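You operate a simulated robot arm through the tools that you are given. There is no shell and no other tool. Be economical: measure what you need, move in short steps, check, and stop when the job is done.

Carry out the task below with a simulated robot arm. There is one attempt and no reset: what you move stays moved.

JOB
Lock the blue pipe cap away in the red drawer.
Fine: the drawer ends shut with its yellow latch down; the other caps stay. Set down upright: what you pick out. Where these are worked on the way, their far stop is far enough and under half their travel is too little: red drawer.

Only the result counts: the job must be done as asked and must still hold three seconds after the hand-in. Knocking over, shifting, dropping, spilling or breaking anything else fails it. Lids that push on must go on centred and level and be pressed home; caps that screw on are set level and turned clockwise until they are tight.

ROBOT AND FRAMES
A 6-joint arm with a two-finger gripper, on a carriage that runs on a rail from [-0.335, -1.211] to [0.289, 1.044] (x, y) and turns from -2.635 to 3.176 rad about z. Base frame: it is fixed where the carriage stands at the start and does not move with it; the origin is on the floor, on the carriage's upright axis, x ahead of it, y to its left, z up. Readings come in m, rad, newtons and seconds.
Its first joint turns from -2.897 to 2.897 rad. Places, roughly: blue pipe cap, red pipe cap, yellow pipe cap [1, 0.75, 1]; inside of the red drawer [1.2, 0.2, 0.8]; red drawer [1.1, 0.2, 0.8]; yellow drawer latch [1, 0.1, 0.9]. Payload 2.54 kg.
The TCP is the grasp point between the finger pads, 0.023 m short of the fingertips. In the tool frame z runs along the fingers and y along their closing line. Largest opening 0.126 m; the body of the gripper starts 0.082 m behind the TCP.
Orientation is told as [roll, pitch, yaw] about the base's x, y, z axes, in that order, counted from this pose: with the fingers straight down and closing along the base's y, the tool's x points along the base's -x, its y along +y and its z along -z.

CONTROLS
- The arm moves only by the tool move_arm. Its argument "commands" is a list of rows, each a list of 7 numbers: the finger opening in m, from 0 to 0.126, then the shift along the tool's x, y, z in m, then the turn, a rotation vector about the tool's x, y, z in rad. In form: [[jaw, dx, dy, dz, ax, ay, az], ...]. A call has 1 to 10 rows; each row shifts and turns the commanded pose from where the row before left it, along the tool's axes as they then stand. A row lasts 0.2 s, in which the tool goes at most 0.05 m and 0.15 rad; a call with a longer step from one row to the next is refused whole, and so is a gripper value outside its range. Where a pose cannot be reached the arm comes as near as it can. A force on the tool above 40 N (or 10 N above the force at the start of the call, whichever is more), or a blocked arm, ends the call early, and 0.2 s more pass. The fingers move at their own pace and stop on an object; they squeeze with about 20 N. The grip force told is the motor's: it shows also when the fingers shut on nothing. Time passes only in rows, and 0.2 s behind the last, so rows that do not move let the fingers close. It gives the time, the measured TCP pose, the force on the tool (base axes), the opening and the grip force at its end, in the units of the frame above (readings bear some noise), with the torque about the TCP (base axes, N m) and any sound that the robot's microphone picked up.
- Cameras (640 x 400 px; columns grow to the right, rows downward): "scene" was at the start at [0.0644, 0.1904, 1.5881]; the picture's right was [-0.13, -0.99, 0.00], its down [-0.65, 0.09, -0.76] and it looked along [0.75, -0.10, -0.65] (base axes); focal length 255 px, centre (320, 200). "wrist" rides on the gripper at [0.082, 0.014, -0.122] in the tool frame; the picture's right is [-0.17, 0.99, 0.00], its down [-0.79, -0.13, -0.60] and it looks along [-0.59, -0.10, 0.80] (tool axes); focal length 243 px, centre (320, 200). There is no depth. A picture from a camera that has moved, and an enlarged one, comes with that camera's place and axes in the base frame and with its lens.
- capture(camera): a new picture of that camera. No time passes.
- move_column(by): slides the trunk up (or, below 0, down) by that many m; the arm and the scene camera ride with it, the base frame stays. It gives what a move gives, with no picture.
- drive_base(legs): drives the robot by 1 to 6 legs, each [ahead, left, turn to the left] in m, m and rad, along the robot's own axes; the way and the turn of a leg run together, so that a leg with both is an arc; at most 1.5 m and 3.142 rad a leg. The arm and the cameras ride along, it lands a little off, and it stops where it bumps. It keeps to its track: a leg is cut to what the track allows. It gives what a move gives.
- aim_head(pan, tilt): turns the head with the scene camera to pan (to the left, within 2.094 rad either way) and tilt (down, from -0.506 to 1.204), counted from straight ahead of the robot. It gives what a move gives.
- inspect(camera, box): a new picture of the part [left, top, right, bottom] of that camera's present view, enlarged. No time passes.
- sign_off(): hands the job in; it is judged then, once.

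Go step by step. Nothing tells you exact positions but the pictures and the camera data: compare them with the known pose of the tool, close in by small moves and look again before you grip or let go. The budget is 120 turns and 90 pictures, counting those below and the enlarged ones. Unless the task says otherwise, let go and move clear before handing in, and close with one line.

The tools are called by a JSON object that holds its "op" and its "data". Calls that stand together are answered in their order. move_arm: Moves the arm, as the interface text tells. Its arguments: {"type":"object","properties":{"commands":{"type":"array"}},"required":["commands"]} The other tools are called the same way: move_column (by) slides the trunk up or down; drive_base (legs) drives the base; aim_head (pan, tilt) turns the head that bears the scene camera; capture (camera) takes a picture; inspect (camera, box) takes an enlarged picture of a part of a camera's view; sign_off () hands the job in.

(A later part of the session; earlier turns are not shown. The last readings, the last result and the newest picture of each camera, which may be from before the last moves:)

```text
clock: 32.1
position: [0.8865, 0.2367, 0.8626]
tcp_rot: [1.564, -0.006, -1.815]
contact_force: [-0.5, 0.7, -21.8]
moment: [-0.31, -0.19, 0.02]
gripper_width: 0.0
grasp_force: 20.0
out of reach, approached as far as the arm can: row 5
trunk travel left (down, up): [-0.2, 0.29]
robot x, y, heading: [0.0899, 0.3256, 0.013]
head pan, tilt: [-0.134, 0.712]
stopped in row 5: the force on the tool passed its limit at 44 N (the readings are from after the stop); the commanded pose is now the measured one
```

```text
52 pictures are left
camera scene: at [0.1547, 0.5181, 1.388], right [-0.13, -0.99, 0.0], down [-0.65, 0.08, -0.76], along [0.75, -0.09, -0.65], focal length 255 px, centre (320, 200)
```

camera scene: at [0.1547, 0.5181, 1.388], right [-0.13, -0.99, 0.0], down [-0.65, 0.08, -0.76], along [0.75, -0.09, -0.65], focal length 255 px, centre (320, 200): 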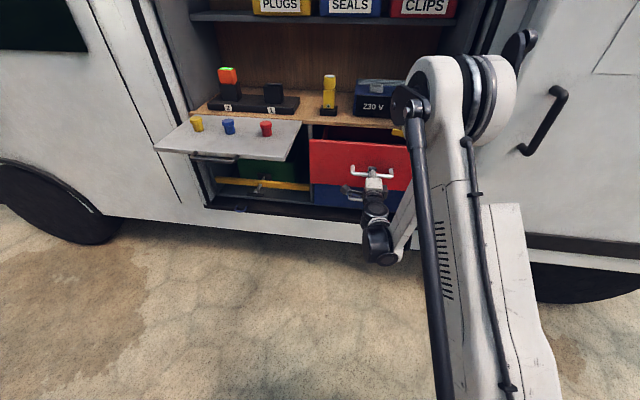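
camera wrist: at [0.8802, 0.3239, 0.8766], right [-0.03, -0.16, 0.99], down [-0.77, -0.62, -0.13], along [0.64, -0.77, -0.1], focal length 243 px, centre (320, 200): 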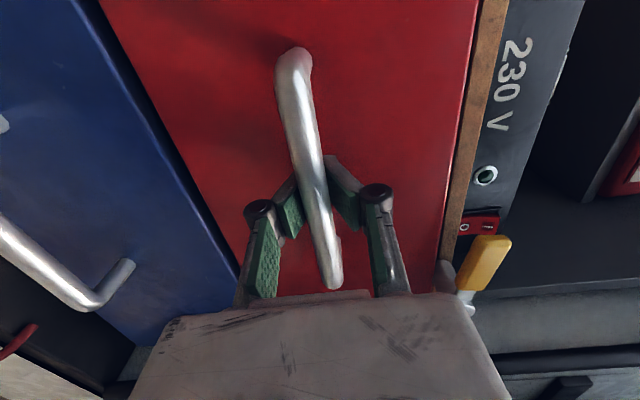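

The drawer is coming out, but pulling level at this height runs out of wrist range. I'll tilt the fingers downward about the bar while still hooked, then keep pulling.

{"op": "move_arm", "data": {"commands": [[0.0, 0, -0.004, 0, 0.1, 0, 0], [0.0, 0, 0, 0, 0.1, 0, 0], [0.0, 0, 0, 0, 0.1, 0, 0], [0.0, 0, 0, 0, 0.1, 0, 0]]}}

{"op": "capture", "data": {"camera": "wrist"}}

```text
clock: 33.0
position: [0.886, 0.2375, 0.8569]
tcp_rot: [1.199, -0.003, -1.815]
contact_force: [-0.8, 1.4, -20.9]
moment: [0.02, -0.37, -0.34]
gripper_width: 0.0
grasp_force: 20.1
trunk travel left (down, up): [-0.2, 0.29]
robot x, y, heading: [0.0907, 0.3277, 0.007]
head pan, tilt: [-0.134, 0.712]
stopped in row 4: the force on the tool passed its limit at 43 N (the readings are from after the stop); the commanded pose is now the measured one
```

```text
51 pictures are left
camera wrist: at [0.8012, 0.3432, 0.9145], right [0.31, -0.24, 0.92], down [-0.78, -0.62, 0.1], along [0.55, -0.75, -0.38], focal length 243 px, centre (320, 200)
```

wrist: 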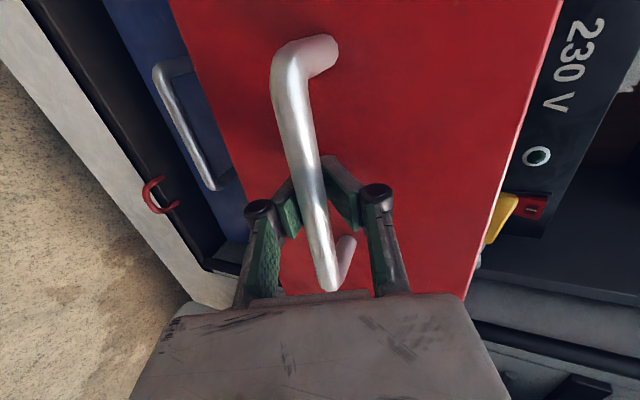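

The bar sits behind the grasp point, so the tilt pressed up on it. I'll lower slightly and continue pulling horizontally.

{"op": "move_arm", "data": {"commands": [[0.0, 0, -0.005, 0.003, 0, 0, 0], [0.0, 0, -0.005, 0.0, 0, 0, 0], [0.0, 0, -0.0072, -0.0186, 0, 0, 0], [0.0, 0, -0.0072, -0.0186, 0, 0, 0], [0.0, 0, -0.0072, -0.0186, 0, 0, 0], [0.0, 0, -0.0072, -0.0186, 0, 0, 0]]}}

{"op": "capture", "data": {"camera": "scene"}}

```text
clock: 34.4
position: [0.8061, 0.2556, 0.8486]
tcp_rot: [1.201, -0.003, -1.818]
contact_force: [-1.7, 1.6, 1.4]
moment: [-0.04, -0.03, -0.03]
gripper_width: 0.0001
grasp_force: 19.8
trunk travel left (down, up): [-0.2, 0.29]
robot x, y, heading: [0.0896, 0.325, 0.009]
head pan, tilt: [-0.134, 0.712]
```

```text
50 pictures are left
camera scene: at [0.1528, 0.5183, 1.3881], right [-0.13, -0.99, 0.0], down [-0.65, 0.08, -0.76], along [0.75, -0.09, -0.65], focal length 255 px, centre (320, 200)
```

scene: 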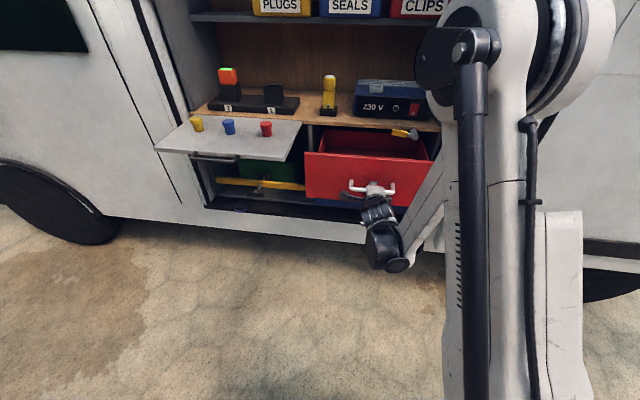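

It is working. I'll keep pulling toward the far stop.

{"op": "move_arm", "data": {"commands": [[0.0, 0, -0.0082, -0.0182, 0.05, 0, 0], [0.0, 0, -0.0092, -0.018, 0.05, 0, 0], [0.0, 0, -0.01, -0.0176, 0.05, 0, 0], [0.0, 0, -0.0107, -0.017, 0, 0, 0], [0.0, 0, -0.0107, -0.017, 0, 0, 0], [0.0, 0, -0.0107, -0.017, 0, 0, 0], [0.0, 0, -0.0107, -0.017, 0, 0, 0]]}}

{"op": "capture", "data": {"camera": "scene"}}

```text
clock: 35.7
position: [0.7152, 0.28, 0.8552]
tcp_rot: [1.039, -0.002, -1.82]
contact_force: [0.6, 2.5, -31.4]
moment: [-0.02, -0.31, -0.44]
gripper_width: 0.0003
grasp_force: 28.9
out of reach, approached as far as the arm can: row 4, 5, 6
trunk travel left (down, up): [-0.2, 0.29]
robot x, y, heading: [0.0891, 0.3279, 0.014]
head pan, tilt: [-0.134, 0.712]
stopped in row 6: the force on the tool passed its limit at 55 N (the readings are from after the stop); the commanded pose is now the measured one
```

```text
49 pictures are left
camera scene: at [0.1552, 0.518, 1.3876], right [-0.13, -0.99, 0.0], down [-0.65, 0.08, -0.76], along [0.75, -0.09, -0.65], focal length 255 px, centre (320, 200)
```

scene: 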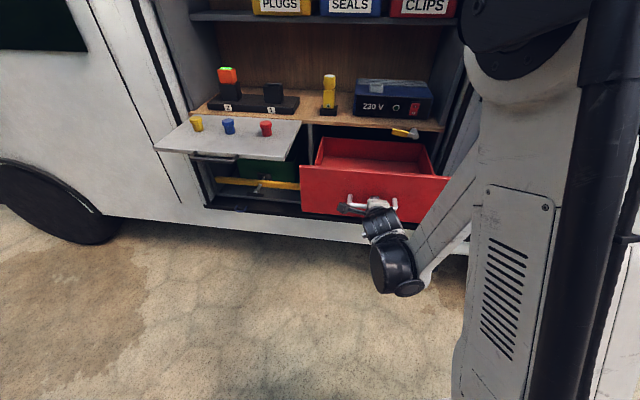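

The drawer is out about 24 cm. I'll tilt more, ease down and try a bit farther to find the stop.

{"op": "move_arm", "data": {"commands": [[0.0, 0, -0.008, 0.004, 0.05, 0, 0], [0.0, 0, -0.004, 0.002, 0.1, 0, 0], [0.0, 0, -0.004, 0.002, 0.1, 0, 0], [0.0, 0, -0.0065, -0.0075, 0, 0, 0], [0.0, 0, -0.0065, -0.0075, 0, 0, 0], [0.0, 0, -0.0065, -0.0075, 0, 0, 0], [0.0, 0, -0.0065, -0.0075, 0, 0, 0], [0.0, 0, -0.0065, -0.0075, 0, 0, 0]]}}

{"op": "capture", "data": {"camera": "scene"}}

```text
clock: 36.5
position: [0.7137, 0.2797, 0.8426]
tcp_rot: [0.841, -0.01, -1.827]
contact_force: [6.8, -1.6, 8.3]
moment: [0.09, 0.17, -0.1]
gripper_width: 0.0001
grasp_force: 28.4
out of reach, approached as far as the arm can: row 3
trunk travel left (down, up): [-0.2, 0.29]
robot x, y, heading: [0.0889, 0.3254, 0.01]
head pan, tilt: [-0.134, 0.712]
stopped in row 3: the force on the tool passed its limit at 55 N (the readings are from after the stop); the commanded pose is now the measured one
```

```text
48 pictures are left
camera scene: at [0.1533, 0.5178, 1.388], right [-0.13, -0.99, 0.0], down [-0.65, 0.08, -0.76], along [0.75, -0.1, -0.65], focal length 255 px, centre (320, 200)
```

scene: 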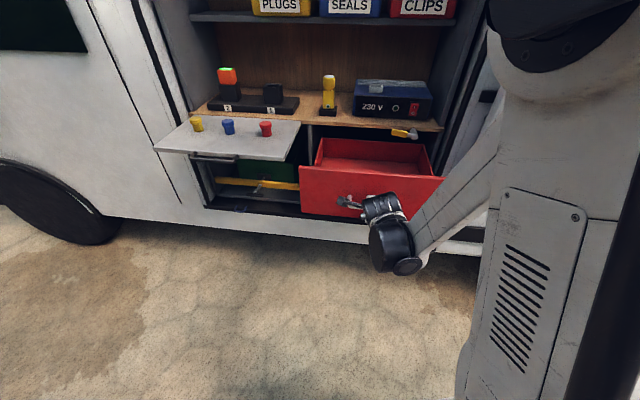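

The wrist has reached its range here. I'll let go of the handle and retreat along the tool, then inspect the drawer.

{"op": "move_arm", "data": {"commands": [[0.06, 0, 0, 0, 0, 0, 0], [0.06, 0, 0, 0, 0, 0, 0], [0.06, 0, 0, 0, 0, 0, 0]]}}

{"op": "capture", "data": {"camera": "wrist"}}

```text
clock: 37.3
position: [0.7153, 0.281, 0.844]
tcp_rot: [0.841, -0.01, -1.828]
contact_force: [-0.5, -0.3, 0.1]
moment: [-0.02, 0.01, 0.02]
gripper_width: 0.06
grasp_force: 0.0
trunk travel left (down, up): [-0.2, 0.29]
robot x, y, heading: [0.0914, 0.3267, 0.01]
head pan, tilt: [-0.134, 0.712]
```

```text
47 pictures are left
camera wrist: at [0.6572, 0.3824, 0.9348], right [0.6, -0.32, 0.74], down [-0.72, -0.63, 0.31], along [0.36, -0.71, -0.6], focal length 243 px, centre (320, 200)
```

wrist: 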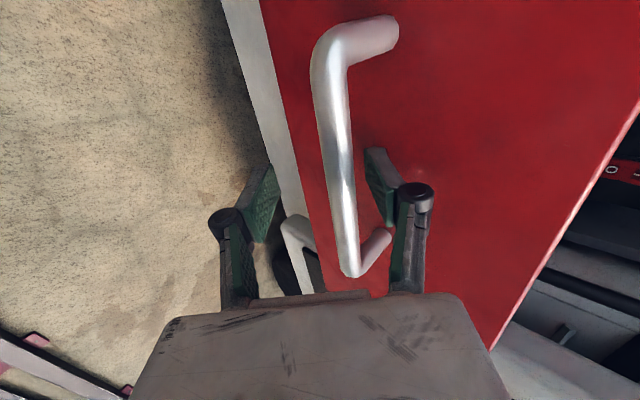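

{"op": "move_arm", "data": {"commands": [[0.06, 0, 0, -0.03, 0, 0, 0], [0.06, 0, 0, -0.03, 0, 0, 0], [0.06, 0, 0, -0.04, 0, 0, 0], [0.06, 0, 0, -0.04, 0, 0, 0], [0.06, 0, 0, -0.04, 0.1, 0, 0], [0.06, 0, 0, -0.04, 0.15, 0, 0], [0.06, 0, 0, -0.04, 0.15, 0, 0], [0.06, 0, 0, 0, 0.15, 0, 0], [0.06, 0, 0, 0, 0.15, 0, 0]]}}

{"op": "capture", "data": {"camera": "wrist"}}

{"op": "capture", "data": {"camera": "scene"}}

```text
clock: 39.3
position: [0.5229, 0.3889, 1.0266]
tcp_rot: [0.253, -0.169, -1.88]
contact_force: [-0.4, -0.2, 0.2]
moment: [-0.01, -0.05, 0.02]
gripper_width: 0.0599
grasp_force: 0.1
out of reach, approached as far as the arm can: row 6, 7, 8, 9
trunk travel left (down, up): [-0.2, 0.29]
robot x, y, heading: [0.088, 0.3271, 0.01]
head pan, tilt: [-0.134, 0.712]
```

```text
46 pictures are left
camera wrist: at [0.5384, 0.4914, 1.1328], right [0.87, -0.41, 0.27], down [-0.47, -0.57, 0.67], along [-0.12, -0.71, -0.69], focal length 243 px, centre (320, 200)
```

wrist: 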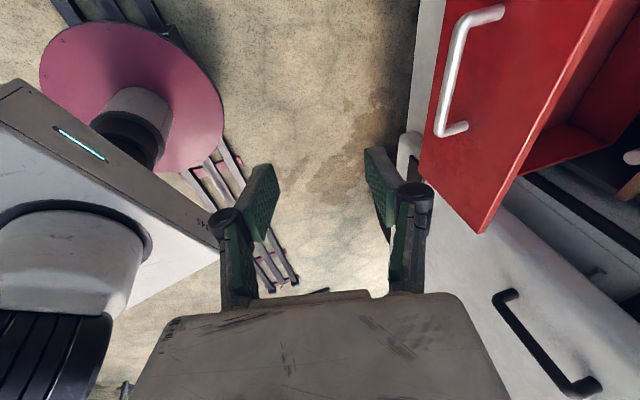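

```text
45 pictures are left
camera scene: at [0.1526, 0.5181, 1.3881], right [-0.13, -0.99, 0.0], down [-0.65, 0.08, -0.76], along [0.75, -0.1, -0.65], focal length 255 px, centre (320, 200)
```

scene: 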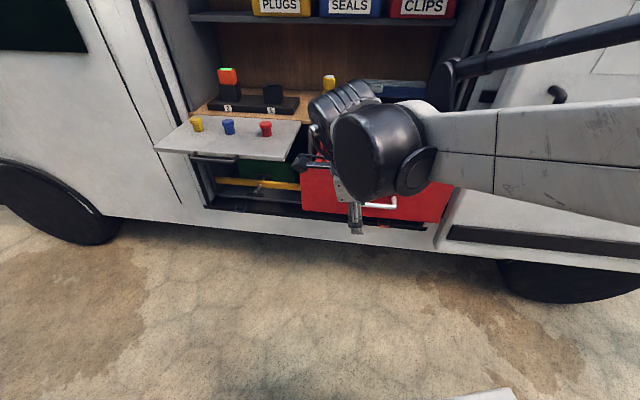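

The drawer stands open and I'm clear of it. I'll raise the trunk again and turn the tool back to straight down, aligned with the van.

{"op": "move_column", "data": {"by": 0.2}}

{"op": "move_arm", "data": {"commands": [[0.06, 0, 0, 0, 0, 0, -0.15], [0.06, 0, 0, 0, 0, 0, -0.15], [0.06, 0, 0, 0, 0, 0, -0.15], [0.06, 0, 0, 0, 0, 0, -0.15], [0.06, 0, 0, 0, 0, 0, -0.15], [0.06, 0, 0, 0, 0, 0, -0.15], [0.06, 0, 0, 0, 0, 0, -0.15], [0.06, 0, 0, 0, 0, 0, -0.15], [0.06, 0, 0, 0, 0, 0, -0.15], [0.06, 0, 0, 0, 0, 0, -0.15]]}}

{"op": "inspect", "data": {"camera": "scene", "box": [150, 120, 470, 320]}}

```text
clock: 41.5
position: [0.5239, 0.3898, 1.2252]
tcp_rot: [0.255, -0.168, -1.88]
contact_force: [0.0, 0.1, -1.0]
moment: [0.01, 0.0, 0.0]
gripper_width: 0.0598
grasp_force: 0.0
trunk travel left (down, up): [-0.4, 0.09]
robot x, y, heading: [0.0959, 0.3235, 0.006]
head pan, tilt: [-0.134, 0.712]
```

```text
clock: 43.7
position: [0.524, 0.3898, 1.2245]
tcp_rot: [-0.153, -0.263, -0.336]
contact_force: [-0.2, 0.0, 0.1]
moment: [0.0, 0.04, 0.0]
gripper_width: 0.06
grasp_force: 0.0
trunk travel left (down, up): [-0.4, 0.09]
robot x, y, heading: [0.0919, 0.3279, 0.005]
head pan, tilt: [-0.134, 0.712]
```

```text
2.00 times, centred on (310, 220) of scene
camera zoom: at [0.1532, 0.5181, 1.5881], right [-0.13, -0.99, 0.0], down [-0.65, 0.08, -0.76], along [0.75, -0.1, -0.65], focal length 510 px, centre (340, 160)
```

zoom: 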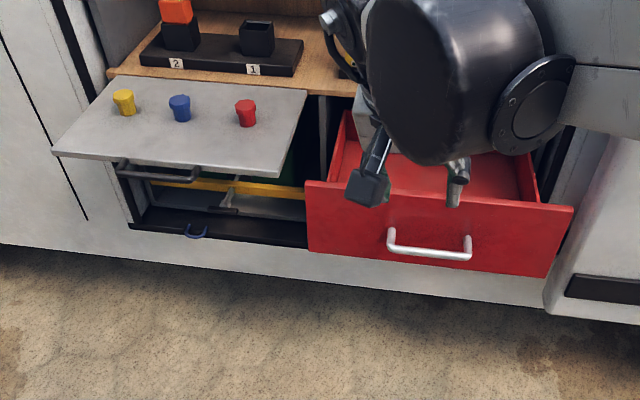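

The blue cap triangulates to about (1.03, 0.724, 1.00), just out of reach. I'll level the tool and drive 0.2 m along the rail, where both the cap and the drawer are reachable.

{"op": "move_arm", "data": {"commands": [[0.08, 0, 0, 0, -0.051, 0.088, -0.022], [0.08, 0, 0, 0, -0.051, 0.088, -0.022], [0.08, 0, 0, 0, -0.051, 0.088, -0.022]]}}

{"op": "drive_base", "data": {"legs": [[0.055, 0.2, 0]]}}

{"op": "inspect", "data": {"camera": "scene", "box": [180, 120, 500, 320]}}

```text
clock: 44.5
position: [0.5247, 0.3891, 1.2253]
tcp_rot: [-0.154, -0.262, -0.34]
contact_force: [0.3, 0.5, -0.7]
moment: [-0.02, 0.0, 0.03]
gripper_width: 0.0799
grasp_force: 0.1
out of reach, approached as far as the arm can: row 1, 2, 3
trunk travel left (down, up): [-0.4, 0.09]
robot x, y, heading: [0.0895, 0.3281, 0.007]
head pan, tilt: [-0.134, 0.712]
```

```text
clock: 46.1
position: [0.5782, 0.5851, 1.2252]
tcp_rot: [-0.153, -0.261, -0.342]
contact_force: [0.7, 0.1, -0.2]
moment: [-0.03, 0.03, -0.01]
gripper_width: 0.0802
grasp_force: 0.0
trunk travel left (down, up): [-0.4, 0.09]
robot x, y, heading: [0.1452, 0.5255, 0.005]
head pan, tilt: [-0.134, 0.712]
```

```text
2.00 times, centred on (340, 220) of scene
camera zoom: at [0.2081, 0.7146, 1.588], right [-0.13, -0.99, 0.0], down [-0.65, 0.08, -0.76], along [0.75, -0.1, -0.65], focal length 510 px, centre (280, 160)
```

zoom: 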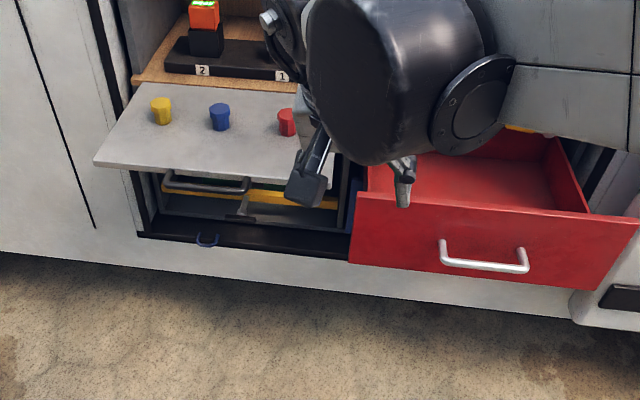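

Levelling failed because the hand was too close in. I'll move forward first, then level.

{"op": "move_arm", "data": {"commands": [[0.08, -0.04, 0, 0, 0, 0, 0], [0.08, -0.04, 0, 0, 0, 0, 0], [0.08, -0.04, 0, 0, 0, 0, 0], [0.08, -0.04, 0, 0, 0, 0, 0], [0.08, -0.04, 0, 0, -0.051, 0.088, -0.022], [0.08, 0, 0, 0, -0.051, 0.088, -0.022], [0.08, 0, 0, 0, -0.051, 0.088, -0.022]]}}

{"op": "capture", "data": {"camera": "wrist"}}

{"op": "capture", "data": {"camera": "scene"}}

```text
clock: 47.7
position: [0.7578, 0.5323, 1.2767]
tcp_rot: [-0.259, -0.114, -0.3]
contact_force: [0.3, -0.2, 0.8]
moment: [0.01, -0.06, -0.01]
gripper_width: 0.0797
grasp_force: 0.0
out of reach, approached as far as the arm can: row 5, 6, 7
trunk travel left (down, up): [-0.4, 0.09]
robot x, y, heading: [0.1461, 0.5247, 0.005]
head pan, tilt: [-0.134, 0.712]
```

```text
42 pictures are left
camera wrist: at [0.6814, 0.603, 1.3812], right [0.47, 0.85, -0.23], down [0.69, -0.19, 0.7], along [0.55, -0.48, -0.68], focal length 243 px, centre (320, 200)
```

wrist: 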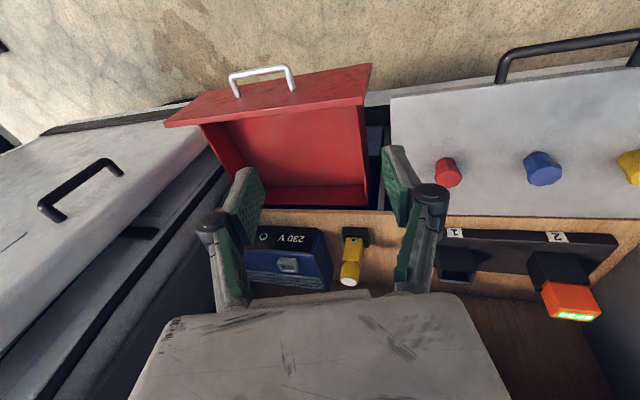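

```text
41 pictures are left
camera scene: at [0.2074, 0.7143, 1.5881], right [-0.13, -0.99, 0.0], down [-0.65, 0.08, -0.76], along [0.75, -0.1, -0.65], focal length 255 px, centre (320, 200)
```

scene: 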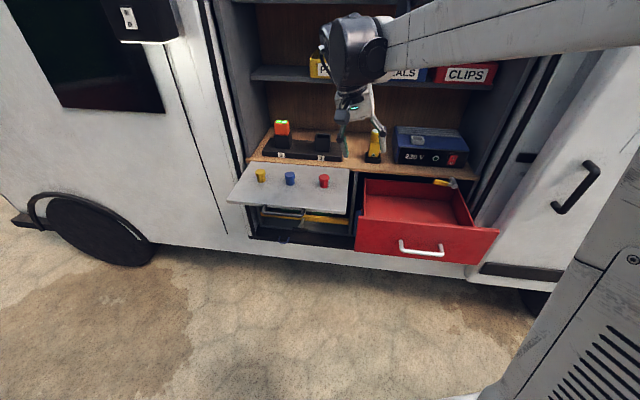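

The hand is high and still tilted. I'll move left and down toward the blue cap while levelling.

{"op": "move_arm", "data": {"commands": [[0.08, 0, 0.03, 0.02, 0, 0, 0], [0.08, 0, 0.03, 0.02, 0, 0, 0], [0.08, 0, 0.03, 0.02, 0, 0, 0], [0.08, 0, 0.03, 0.02, -0.08, 0.03, 0], [0.08, 0, 0.03, 0.02, -0.08, 0.04, 0], [0.08, 0, 0, 0, -0.08, 0.04, 0]]}}

{"op": "capture", "data": {"camera": "wrist"}}

```text
clock: 49.1
position: [0.8078, 0.6406, 1.1432]
tcp_rot: [-0.244, -0.142, -0.293]
contact_force: [1.2, 0.1, -0.4]
moment: [-0.02, 0.04, 0.01]
gripper_width: 0.0802
grasp_force: 0.0
out of reach, approached as far as the arm can: row 4, 5, 6
trunk travel left (down, up): [-0.4, 0.09]
robot x, y, heading: [0.1463, 0.5217, 0.005]
head pan, tilt: [-0.134, 0.712]
```

```text
40 pictures are left
camera wrist: at [0.7284, 0.7103, 1.2453], right [0.47, 0.86, -0.21], down [0.67, -0.19, 0.72], along [0.58, -0.48, -0.66], focal length 243 px, centre (320, 200)
```

wrist: 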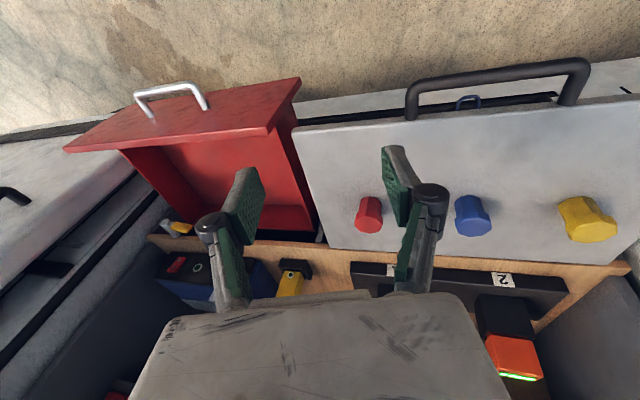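

The tool still leans about 0.27 rad to the right, seemingly at a joint limit. I'll move out over the flap, well above the caps, and try levelling there.

{"op": "move_arm", "data": {"commands": [[0.08, -0.04, 0.01, -0.02, 0, 0, 0], [0.08, -0.04, 0.01, -0.02, 0, 0, 0], [0.08, -0.04, 0.01, -0.02, 0, 0, 0], [0.08, 0, 0, 0, -0.08, 0.04, 0], [0.08, 0, 0, 0, -0.08, 0.04, 0], [0.08, 0, 0, 0, -0.08, 0.04, 0]]}}

{"op": "capture", "data": {"camera": "scene"}}

```text
clock: 50.5
position: [0.9275, 0.6515, 1.2104]
tcp_rot: [-0.238, -0.151, -0.292]
contact_force: [0.1, -0.6, 0.3]
moment: [-0.02, -0.01, -0.01]
gripper_width: 0.0798
grasp_force: 0.1
out of reach, approached as far as the arm can: row 4, 5, 6
trunk travel left (down, up): [-0.4, 0.09]
robot x, y, heading: [0.1441, 0.5246, 0.004]
head pan, tilt: [-0.134, 0.712]
```

```text
39 pictures are left
camera scene: at [0.2084, 0.7142, 1.588], right [-0.13, -0.99, 0.0], down [-0.65, 0.08, -0.76], along [0.75, -0.1, -0.65], focal length 255 px, centre (320, 200)
```

scene: 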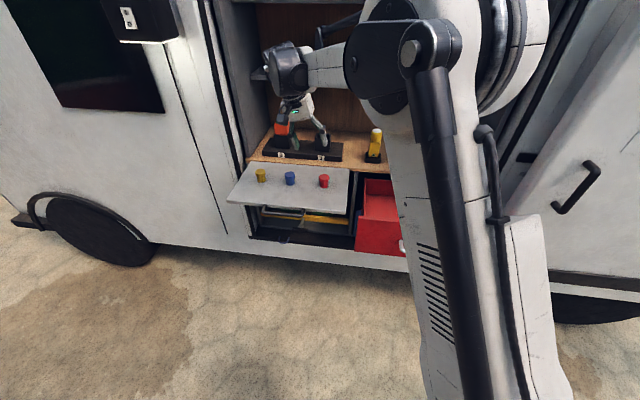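

I judge the wrist is at a joint limit, leaving a fixed lean of about 0.28 rad toward -y. I can work with that by turning the tool so it closes perpendicular to the lean, which keeps the pads vertical.

{"op": "move_arm", "data": {"commands": [[0.08, 0, 0, 0, 0, 0, 0.1325], [0.08, 0, 0, 0, 0, 0, 0.1325], [0.08, 0, 0, 0, 0, 0, 0.1325], [0.08, 0, 0, 0, 0, 0, 0.1325], [0.08, 0, 0, 0, 0, 0, 0.1325], [0.08, 0, 0, 0, 0, 0, 0.1325], [0.08, 0, 0, 0, 0, 0, 0.1325], [0.08, 0, 0, 0, 0, 0, 0.1325]]}}

{"op": "capture", "data": {"camera": "wrist"}}

```text
clock: 52.3
position: [0.9282, 0.6515, 1.2098]
tcp_rot: [0.018, -0.279, -1.373]
contact_force: [-0.6, 0.6, -0.2]
moment: [-0.02, -0.01, 0.03]
gripper_width: 0.0801
grasp_force: 0.1
trunk travel left (down, up): [-0.4, 0.09]
robot x, y, heading: [0.1439, 0.5214, 0.005]
head pan, tilt: [-0.134, 0.712]
```

```text
38 pictures are left
camera wrist: at [0.9175, 0.7643, 1.3056], right [1.0, 0.04, 0.06], down [-0.02, -0.61, 0.79], along [0.07, -0.79, -0.61], focal length 243 px, centre (320, 200)
```

wrist: 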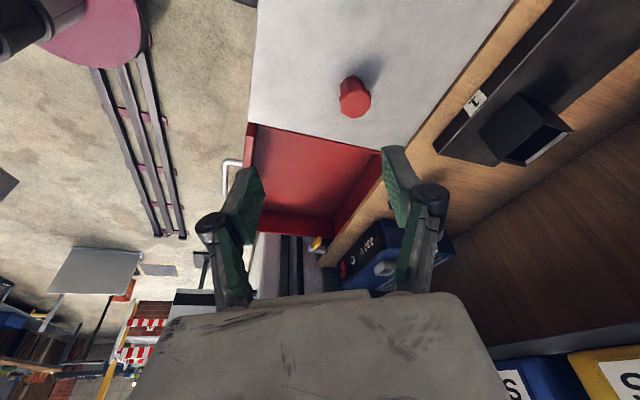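

The lean is now purely perpendicular to the closing line. I'll move to about 8 cm above the blue cap.

{"op": "move_arm", "data": {"commands": [[0.08, 0.02, 0.0285, 0.023, 0, 0, 0], [0.08, 0.02, 0.0285, 0.023, 0, 0, 0], [0.08, 0.02, 0.0285, 0.023, 0, 0, 0], [0.08, 0.02, 0.0285, 0.023, 0, 0, 0]]}}

{"op": "capture", "data": {"camera": "wrist"}}

{"op": "inspect", "data": {"camera": "scene", "box": [220, 90, 380, 210]}}

```text
clock: 53.3
position: [1.0323, 0.7258, 1.1045]
tcp_rot: [0.017, -0.281, -1.372]
contact_force: [-0.9, 0.1, -0.6]
moment: [0.0, 0.0, -0.01]
gripper_width: 0.0802
grasp_force: 0.1
trunk travel left (down, up): [-0.4, 0.09]
robot x, y, heading: [0.1481, 0.5225, 0.002]
head pan, tilt: [-0.134, 0.712]
```

```text
37 pictures are left
camera wrist: at [1.0224, 0.8377, 1.1998], right [1.0, 0.04, 0.06], down [-0.02, -0.61, 0.79], along [0.07, -0.79, -0.61], focal length 243 px, centre (320, 200)
```

wrist: 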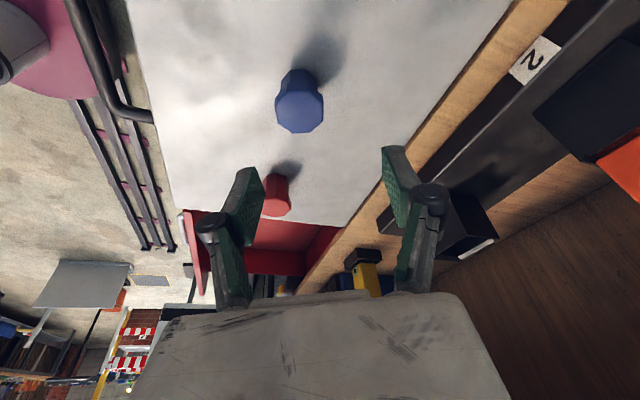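

```text
3.33 times, centred on (300, 150) of scene
camera zoom: at [0.2083, 0.7144, 1.5879], right [-0.13, -0.99, 0.0], down [-0.65, 0.08, -0.76], along [0.75, -0.1, -0.65], focal length 851 px, centre (387, 367)
```

zoom: 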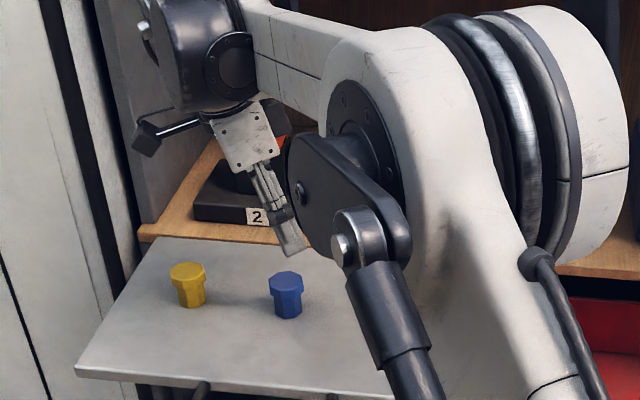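

The blue cap is near (1.021, 0.73), its top at about z 1.02–1.03. I'll come down to just above it and check.

{"op": "move_arm", "data": {"commands": [[0.08, 0.01, -0.005, 0.023, 0, 0, 0], [0.08, 0.01, -0.005, 0.023, 0, 0, 0]]}}

{"op": "capture", "data": {"camera": "wrist"}}

{"op": "inspect", "data": {"camera": "scene", "box": [240, 130, 360, 205]}}

```text
clock: 53.9
position: [1.0203, 0.7298, 1.0534]
tcp_rot: [0.016, -0.28, -1.372]
contact_force: [1.1, 0.1, -0.2]
moment: [-0.04, -0.02, -0.01]
gripper_width: 0.0799
grasp_force: 0.0
trunk travel left (down, up): [-0.4, 0.09]
robot x, y, heading: [0.143, 0.5246, 0.005]
head pan, tilt: [-0.134, 0.712]
```

```text
35 pictures are left
camera wrist: at [1.0104, 0.8423, 1.1478], right [1.0, 0.04, 0.06], down [-0.02, -0.61, 0.79], along [0.07, -0.79, -0.61], focal length 243 px, centre (320, 200)
```

wrist: 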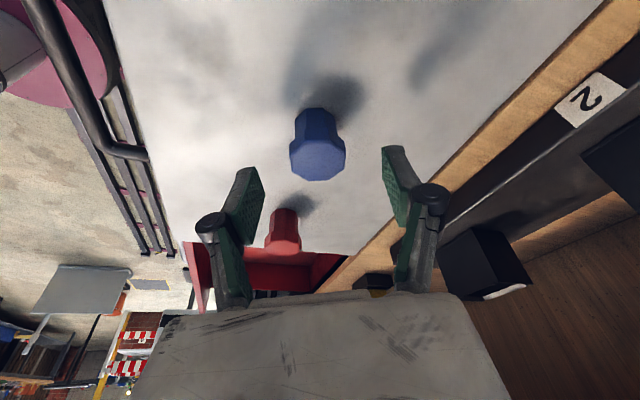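

```text
5.33 times, centred on (300, 168) of scene
camera zoom: at [0.2086, 0.7144, 1.588], right [-0.13, -0.99, 0.0], down [-0.65, 0.08, -0.76], along [0.75, -0.1, -0.65], focal length 1361 px, centre (427, 373)
```

zoom: 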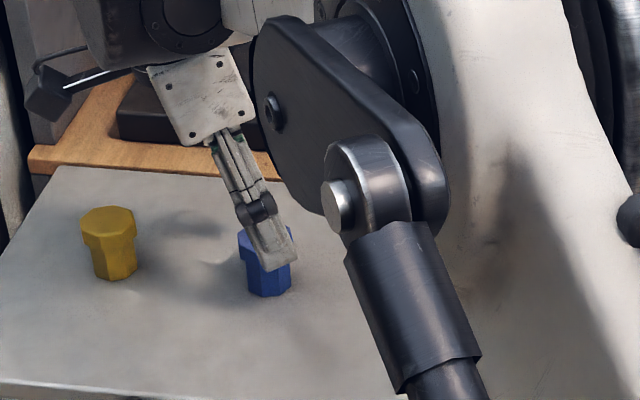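

The cap is centred between the fingers. I'll lower 3.5 cm with a small y correction, then check before closing.

{"op": "move_arm", "data": {"commands": [[0.08, 0.0025, -0.0005, 0.017, 0, 0, 0], [0.08, 0.0025, -0.0005, 0.017, 0, 0, 0]]}}

{"op": "inspect", "data": {"camera": "wrist", "box": [200, 130, 440, 280]}}

{"op": "inspect", "data": {"camera": "scene", "box": [260, 155, 324, 195]}}

```text
clock: 54.5
position: [1.0224, 0.7246, 1.0175]
tcp_rot: [0.018, -0.281, -1.372]
contact_force: [1.1, 0.1, 0.0]
moment: [0.03, 0.01, 0.0]
gripper_width: 0.08
grasp_force: 0.1
trunk travel left (down, up): [-0.4, 0.09]
robot x, y, heading: [0.1459, 0.5185, 0.01]
head pan, tilt: [-0.134, 0.712]
```

```text
2.67 times, centred on (320, 205) of wrist
camera zoom: at [1.0119, 0.8375, 1.1136], right [1.0, 0.04, 0.06], down [-0.02, -0.61, 0.79], along [0.07, -0.79, -0.61], focal length 647 px, centre (320, 187)
```

zoom: 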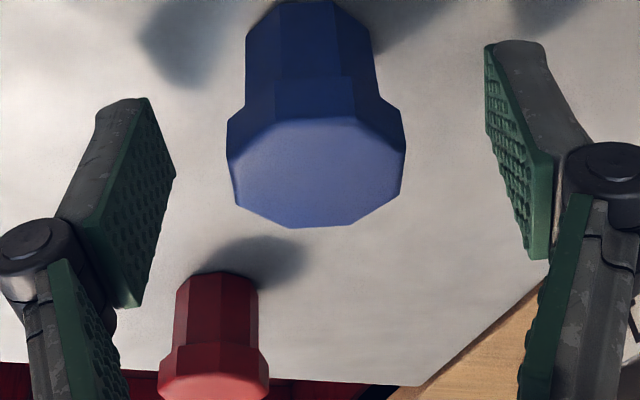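

```text
10.00 times, centred on (292, 175) of scene
camera zoom: at [0.2084, 0.7142, 1.588], right [-0.13, -0.99, 0.0], down [-0.65, 0.08, -0.76], along [0.75, -0.1, -0.65], focal length 2552 px, centre (600, 450)
```

zoom: 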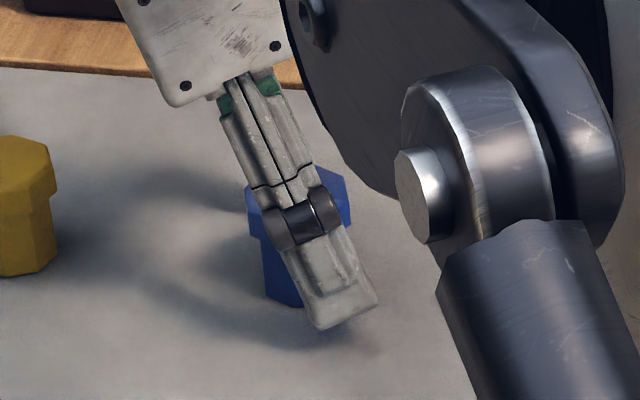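

Alignment is within a few millimetres. I'll nudge it and close on the cap.

{"op": "move_arm", "data": {"commands": [[0.08, 0.004, -0.002, 0.003, 0, 0, 0], [0.03, 0, 0, 0, 0, 0, 0], [0.0, 0, 0, 0, 0, 0, 0], [0.0, 0, 0, 0, 0, 0, 0], [0.0, 0, 0, 0, 0, 0, 0]]}}

{"op": "inspect", "data": {"camera": "wrist", "box": [200, 130, 440, 280]}}

```text
clock: 55.7
position: [1.02, 0.7266, 1.0133]
tcp_rot: [0.018, -0.28, -1.372]
contact_force: [-0.3, -0.2, 0.4]
moment: [0.01, -0.02, -0.03]
gripper_width: 0.0346
grasp_force: 19.6
trunk travel left (down, up): [-0.4, 0.09]
robot x, y, heading: [0.1429, 0.5258, 0.001]
head pan, tilt: [-0.134, 0.712]
```

```text
2.67 times, centred on (320, 205) of wrist
camera zoom: at [1.0092, 0.84, 1.1092], right [1.0, 0.04, 0.06], down [-0.02, -0.61, 0.79], along [0.07, -0.79, -0.61], focal length 647 px, centre (320, 187)
```

zoom: 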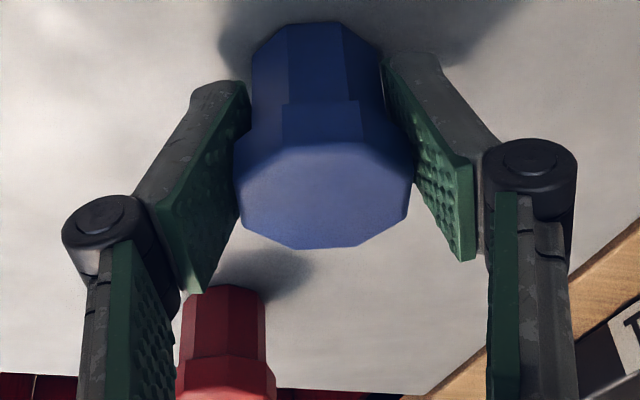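

The cap is held at 35 mm opening. I'll lift straight up and check.

{"op": "move_arm", "data": {"commands": [[0.0, -0.0069, 0, -0.024, 0, 0, 0], [0.0, -0.0083, 0, -0.0288, 0, 0, 0], [0.0, -0.0083, 0, -0.0288, 0, 0, 0], [0.0, -0.0083, 0, -0.0288, 0, 0, 0]]}}

{"op": "capture", "data": {"camera": "wrist"}}

{"op": "capture", "data": {"camera": "scene"}}

```text
clock: 56.7
position: [1.0169, 0.7255, 1.1272]
tcp_rot: [0.017, -0.281, -1.372]
contact_force: [-0.1, 0.4, -0.3]
moment: [0.02, -0.03, -0.03]
gripper_width: 0.0343
grasp_force: 20.1
trunk travel left (down, up): [-0.4, 0.09]
robot x, y, heading: [0.1438, 0.5236, 0.006]
head pan, tilt: [-0.134, 0.712]
```

```text
30 pictures are left
camera wrist: at [1.0061, 0.8391, 1.2233], right [1.0, 0.04, 0.06], down [-0.02, -0.61, 0.79], along [0.07, -0.79, -0.61], focal length 243 px, centre (320, 200)
```

wrist: 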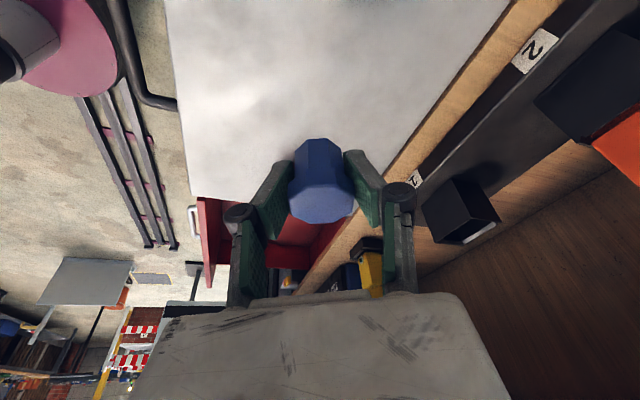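

```text
29 pictures are left
camera scene: at [0.2081, 0.7142, 1.5881], right [-0.13, -0.99, 0.0], down [-0.65, 0.08, -0.76], along [0.75, -0.1, -0.65], focal length 255 px, centre (320, 200)
```

scene: 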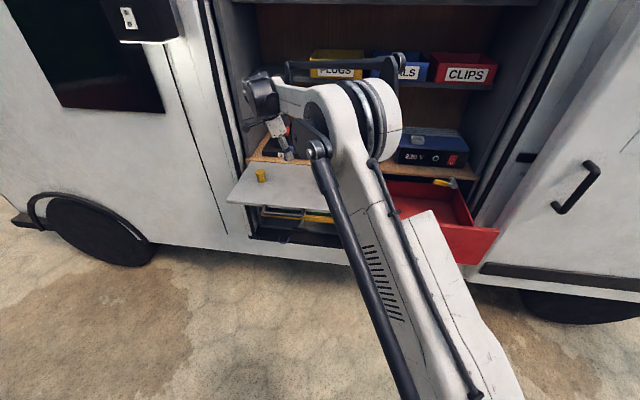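

The cap is lifted and level. The rail runs parallel to the van, so driving 0.49 m back along it carries the cap to about (0.88, 0.25), above the middle of the open drawer.

{"op": "drive_base", "data": {"legs": [[-0.1316, -0.4755, 0]]}}

{"op": "capture", "data": {"camera": "wrist"}}

{"op": "capture", "data": {"camera": "scene"}}

```text
clock: 59.6
position: [0.8848, 0.248, 1.1275]
tcp_rot: [0.016, -0.28, -1.374]
contact_force: [-1.7, -0.5, -0.4]
moment: [0.03, 0.0, 0.04]
gripper_width: 0.0345
grasp_force: 19.6
trunk travel left (down, up): [-0.4, 0.09]
robot x, y, heading: [0.0143, 0.0491, 0.002]
head pan, tilt: [-0.134, 0.712]
```

```text
28 pictures are left
camera wrist: at [0.8748, 0.3608, 1.2232], right [1.0, 0.04, 0.06], down [-0.02, -0.61, 0.79], along [0.07, -0.79, -0.61], focal length 243 px, centre (320, 200)
```

wrist: 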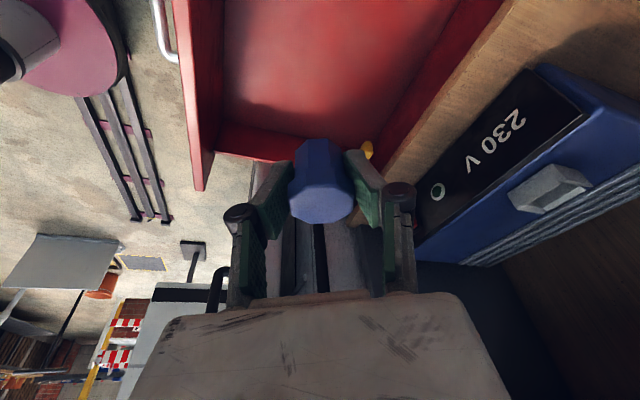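

```text
27 pictures are left
camera scene: at [0.0764, 0.2373, 1.5881], right [-0.13, -0.99, 0.0], down [-0.65, 0.09, -0.76], along [0.75, -0.1, -0.65], focal length 255 px, centre (320, 200)
```

scene: 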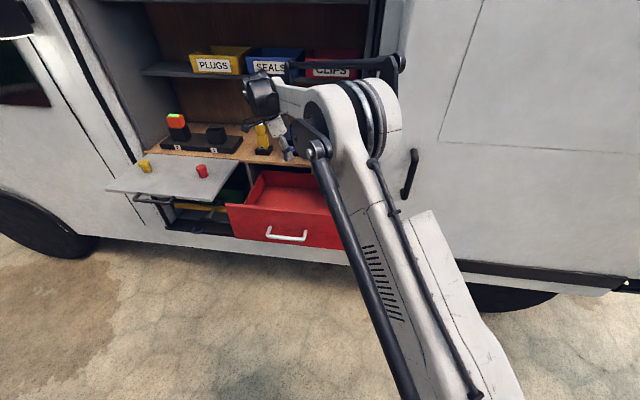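

The cap is right above the drawer interior. I'll go straight down, most of the way first.

{"op": "move_arm", "data": {"commands": [[0.0, 0.0083, 0, 0.0288, 0, 0, 0], [0.0, 0.0083, 0, 0.0288, 0, 0, 0], [0.0, 0.0083, 0, 0.0288, 0, 0, 0], [0.0, 0.0083, 0, 0.0288, 0, 0, 0], [0.0, 0.0083, 0, 0.0288, 0, 0, 0], [0.0, 0.0083, 0, 0.0288, 0, 0, 0], [0.0, 0.0083, 0, 0.0288, 0, 0, 0]]}}

{"op": "capture", "data": {"camera": "wrist"}}

{"op": "inspect", "data": {"camera": "scene", "box": [220, 100, 380, 250]}}

```text
clock: 61.2
position: [0.8879, 0.2491, 0.9188]
tcp_rot: [0.018, -0.281, -1.374]
contact_force: [-0.6, -0.6, 0.5]
moment: [-0.02, -0.01, 0.02]
gripper_width: 0.0339
grasp_force: 20.6
trunk travel left (down, up): [-0.4, 0.09]
robot x, y, heading: [0.0121, 0.0463, 0.004]
head pan, tilt: [-0.134, 0.712]
```

```text
26 pictures are left
camera wrist: at [0.8787, 0.3617, 1.0136], right [1.0, 0.04, 0.06], down [-0.02, -0.61, 0.79], along [0.07, -0.79, -0.61], focal length 243 px, centre (320, 200)
```

wrist: 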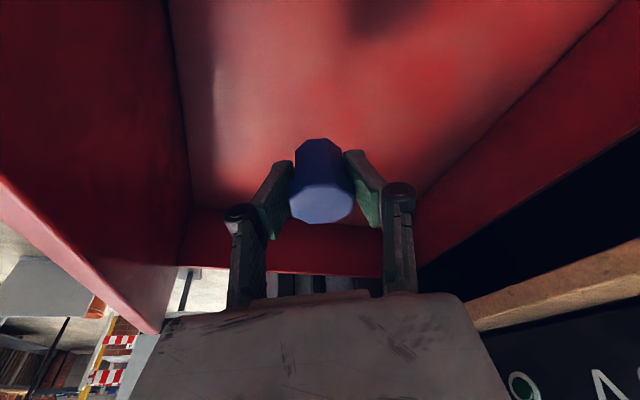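

```text
2.67 times, centred on (300, 175) of scene
camera zoom: at [0.0765, 0.2375, 1.588], right [-0.13, -0.99, 0.0], down [-0.65, 0.09, -0.76], along [0.75, -0.1, -0.65], focal length 681 px, centre (373, 267)
```

zoom: 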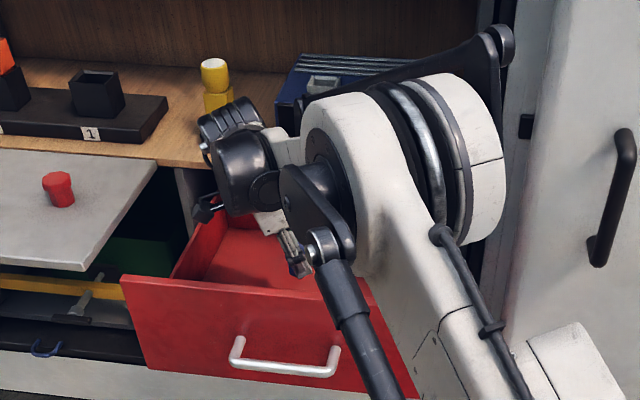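

The cap is inside the drawer rim, but the elbow linkage hangs near the front panel. I'll raise the trunk 9 cm and reach down from higher for more clearance.

{"op": "move_column", "data": {"by": 0.088}}

{"op": "move_arm", "data": {"commands": [[0.0, 0.0083, 0, 0.0288, 0, 0, 0], [0.0, 0.0083, 0, 0.0288, 0, 0, 0], [0.0, 0.0083, 0, 0.0288, 0, 0, 0], [0.0, 0.0083, 0, 0.0288, 0, 0, 0], [0.0, 0.0055, 0, 0.0192, 0, 0, 0]]}}

{"op": "capture", "data": {"camera": "wrist"}}

{"op": "inspect", "data": {"camera": "scene", "box": [220, 100, 380, 250]}}

```text
clock: 62.4
position: [0.8885, 0.2484, 1.0061]
tcp_rot: [0.016, -0.28, -1.373]
contact_force: [0.8, 0.3, -0.8]
moment: [0.02, 0.02, 0.03]
gripper_width: 0.0339
grasp_force: 19.6
trunk travel left (down, up): [-0.488, 0.002]
robot x, y, heading: [0.0138, 0.05, 0.006]
head pan, tilt: [-0.134, 0.712]
```

```text
clock: 63.6
position: [0.8914, 0.2487, 0.8646]
tcp_rot: [0.018, -0.28, -1.373]
contact_force: [-0.4, 0.1, -0.2]
moment: [0.02, 0.01, 0.01]
gripper_width: 0.034
grasp_force: 20.1
trunk travel left (down, up): [-0.488, 0.002]
robot x, y, heading: [0.0131, 0.0462, 0.006]
head pan, tilt: [-0.134, 0.712]
```

```text
24 pictures are left
camera wrist: at [0.8816, 0.3621, 0.9602], right [1.0, 0.04, 0.06], down [-0.02, -0.61, 0.79], along [0.07, -0.79, -0.61], focal length 243 px, centre (320, 200)
```

wrist: 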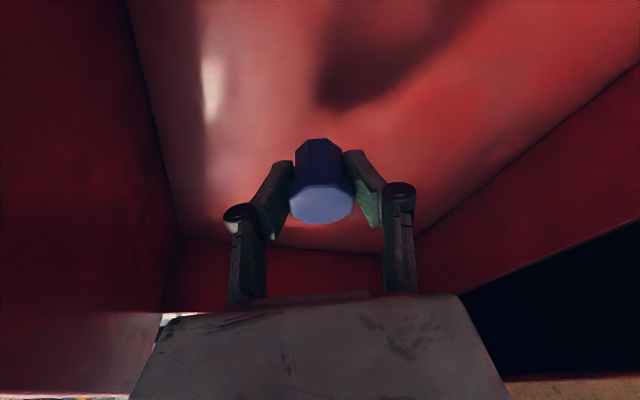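

```text
2.67 times, centred on (300, 175) of scene
camera zoom: at [0.0768, 0.2375, 1.676], right [-0.13, -0.99, 0.0], down [-0.65, 0.09, -0.76], along [0.75, -0.1, -0.65], focal length 681 px, centre (373, 267)
```

zoom: 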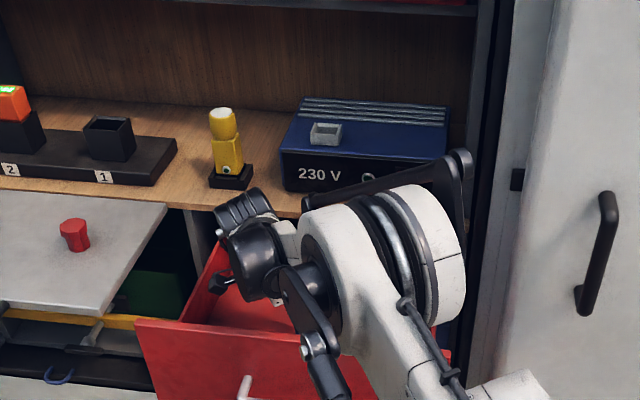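

The floor is about z 0.785, so roughly 4–5 cm remain. I'll go down 3 cm, then in fine steps watching the force.

{"op": "move_arm", "data": {"commands": [[0.0, 0.0041, 0, 0.0144, 0, 0, 0], [0.0, 0.0041, 0, 0.0144, 0, 0, 0]]}}

{"op": "move_arm", "data": {"commands": [[0.0, 0.0011, 0, 0.0038, 0, 0, 0], [0.0, 0.0, 0, 0.0, 0, 0, 0]]}}

{"op": "move_arm", "data": {"commands": [[0.0, 0.0011, 0, 0.0038, 0, 0, 0], [0.0, 0.0, 0, 0.0, 0, 0, 0]]}}

{"op": "inspect", "data": {"camera": "wrist", "box": [200, 80, 440, 260]}}

```text
clock: 64.2
position: [0.8911, 0.248, 0.8385]
tcp_rot: [0.02, -0.281, -1.373]
contact_force: [0.0, -0.2, -0.3]
moment: [0.0, -0.01, -0.06]
gripper_width: 0.034
grasp_force: 20.3
out of reach, approached as far as the arm can: row 2
trunk travel left (down, up): [-0.488, 0.002]
robot x, y, heading: [0.0144, 0.0444, 0.002]
head pan, tilt: [-0.134, 0.712]
```

```text
clock: 64.8
position: [0.8888, 0.2465, 0.8364]
tcp_rot: [0.019, -0.281, -1.374]
contact_force: [-0.1, 0.7, 0.1]
moment: [0.0, 0.01, -0.01]
gripper_width: 0.034
grasp_force: 19.5
trunk travel left (down, up): [-0.488, 0.002]
robot x, y, heading: [0.0105, 0.0453, 0.005]
head pan, tilt: [-0.134, 0.712]
```

```text
clock: 65.4
position: [0.8869, 0.2477, 0.8349]
tcp_rot: [0.019, -0.281, -1.373]
contact_force: [-0.3, 0.9, -0.2]
moment: [0.02, -0.02, 0.03]
gripper_width: 0.034
grasp_force: 19.8
out of reach, approached as far as the arm can: row 1
trunk travel left (down, up): [-0.488, 0.002]
robot x, y, heading: [0.0137, 0.0428, 0.004]
head pan, tilt: [-0.134, 0.712]
```

```text
2.22 times, centred on (320, 170) of wrist
camera zoom: at [0.8767, 0.3595, 0.9292], right [1.0, 0.04, 0.06], down [-0.02, -0.61, 0.79], along [0.07, -0.79, -0.61], focal length 539 px, centre (320, 267)
```

zoom: 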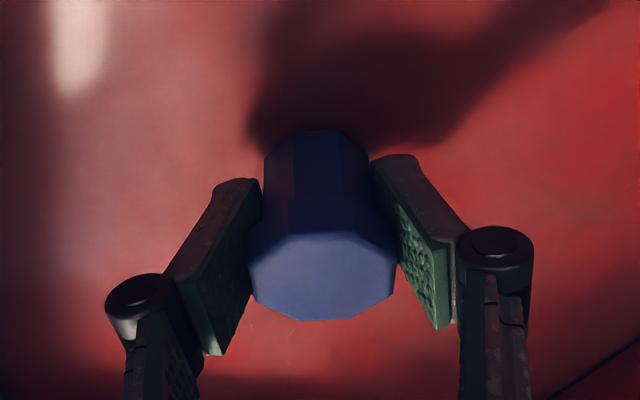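

The arm is at its reach limit here, so I'll use the trunk for the last bit of vertical lowering.

{"op": "move_column", "data": {"by": -0.008}}

{"op": "move_column", "data": {"by": -0.005}}

{"op": "inspect", "data": {"camera": "wrist", "box": [200, 80, 440, 260]}}

```text
clock: 66.0
position: [0.8867, 0.2463, 0.826]
tcp_rot: [0.018, -0.28, -1.373]
contact_force: [-0.2, 0.3, 2.8]
moment: [-0.04, 0.04, 0.01]
gripper_width: 0.0339
grasp_force: 19.8
trunk travel left (down, up): [-0.48, 0.01]
robot x, y, heading: [0.0116, 0.0482, -0.003]
head pan, tilt: [-0.134, 0.712]
```

```text
clock: 66.5
position: [0.8863, 0.2453, 0.8215]
tcp_rot: [0.02, -0.281, -1.373]
contact_force: [-0.9, -0.4, 8.2]
moment: [-0.06, 0.09, 0.01]
gripper_width: 0.0333
grasp_force: 19.7
trunk travel left (down, up): [-0.475, 0.015]
robot x, y, heading: [0.0113, 0.0499, -0.002]
head pan, tilt: [-0.134, 0.712]
```

```text
2.22 times, centred on (320, 170) of wrist
camera zoom: at [0.8763, 0.3594, 0.9167], right [1.0, 0.04, 0.07], down [-0.03, -0.61, 0.79], along [0.07, -0.79, -0.61], focal length 539 px, centre (320, 267)
```

zoom: 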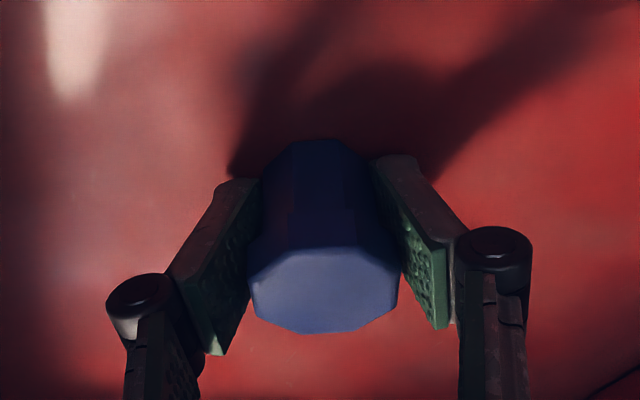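

The cap is seated on the drawer floor (8 N upward). I'll release it and rise straight up.

{"op": "move_arm", "data": {"commands": [[0.05, 0, 0, 0, 0, 0, 0], [0.08, 0, 0, 0, 0, 0, 0], [0.08, 0, 0, 0, 0, 0, 0]]}}

{"op": "move_column", "data": {"by": 0.014}}

{"op": "move_arm", "data": {"commands": [[0.08, -0.0055, 0, -0.0192, 0, 0, 0], [0.08, -0.0083, 0, -0.0288, 0, 0, 0], [0.08, -0.0083, 0, -0.0288, 0, 0, 0], [0.08, -0.0083, 0, -0.0288, 0, 0, 0], [0.08, -0.0083, 0, -0.0288, 0, 0, 0], [0.08, -0.0083, 0, -0.0288, 0, 0, 0], [0.08, -0.0083, 0, -0.0288, 0, 0, 0]]}}

{"op": "capture", "data": {"camera": "wrist"}}

```text
clock: 67.3
position: [0.8873, 0.2472, 0.8205]
tcp_rot: [0.02, -0.282, -1.375]
contact_force: [-0.1, 0.4, 0.1]
moment: [0.02, -0.01, 0.01]
gripper_width: 0.08
grasp_force: 0.1
trunk travel left (down, up): [-0.475, 0.015]
robot x, y, heading: [0.0146, 0.0473, 0.002]
head pan, tilt: [-0.134, 0.712]
```

```text
clock: 68.0
position: [0.8879, 0.2463, 0.8351]
tcp_rot: [0.02, -0.28, -1.373]
contact_force: [-0.4, 0.3, 0.4]
moment: [-0.04, -0.01, 0.01]
gripper_width: 0.0802
grasp_force: 0.1
trunk travel left (down, up): [-0.489, 0.001]
robot x, y, heading: [0.0129, 0.0446, 0.008]
head pan, tilt: [-0.134, 0.712]
```

```text
clock: 69.6
position: [0.8815, 0.2457, 1.0362]
tcp_rot: [0.019, -0.28, -1.373]
contact_force: [-1.2, -0.6, -0.4]
moment: [0.01, 0.02, -0.03]
gripper_width: 0.08
grasp_force: 0.0
trunk travel left (down, up): [-0.489, 0.001]
robot x, y, heading: [0.0148, 0.0447, 0.005]
head pan, tilt: [-0.134, 0.712]
```

```text
20 pictures are left
camera wrist: at [0.8712, 0.3586, 1.132], right [1.0, 0.04, 0.06], down [-0.03, -0.61, 0.79], along [0.07, -0.79, -0.61], focal length 243 px, centre (320, 200)
```

wrist: 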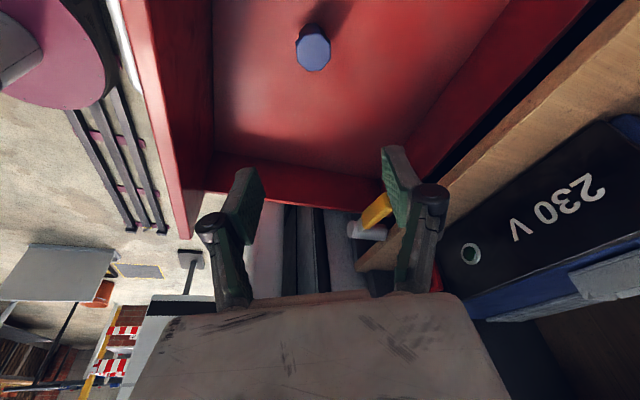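

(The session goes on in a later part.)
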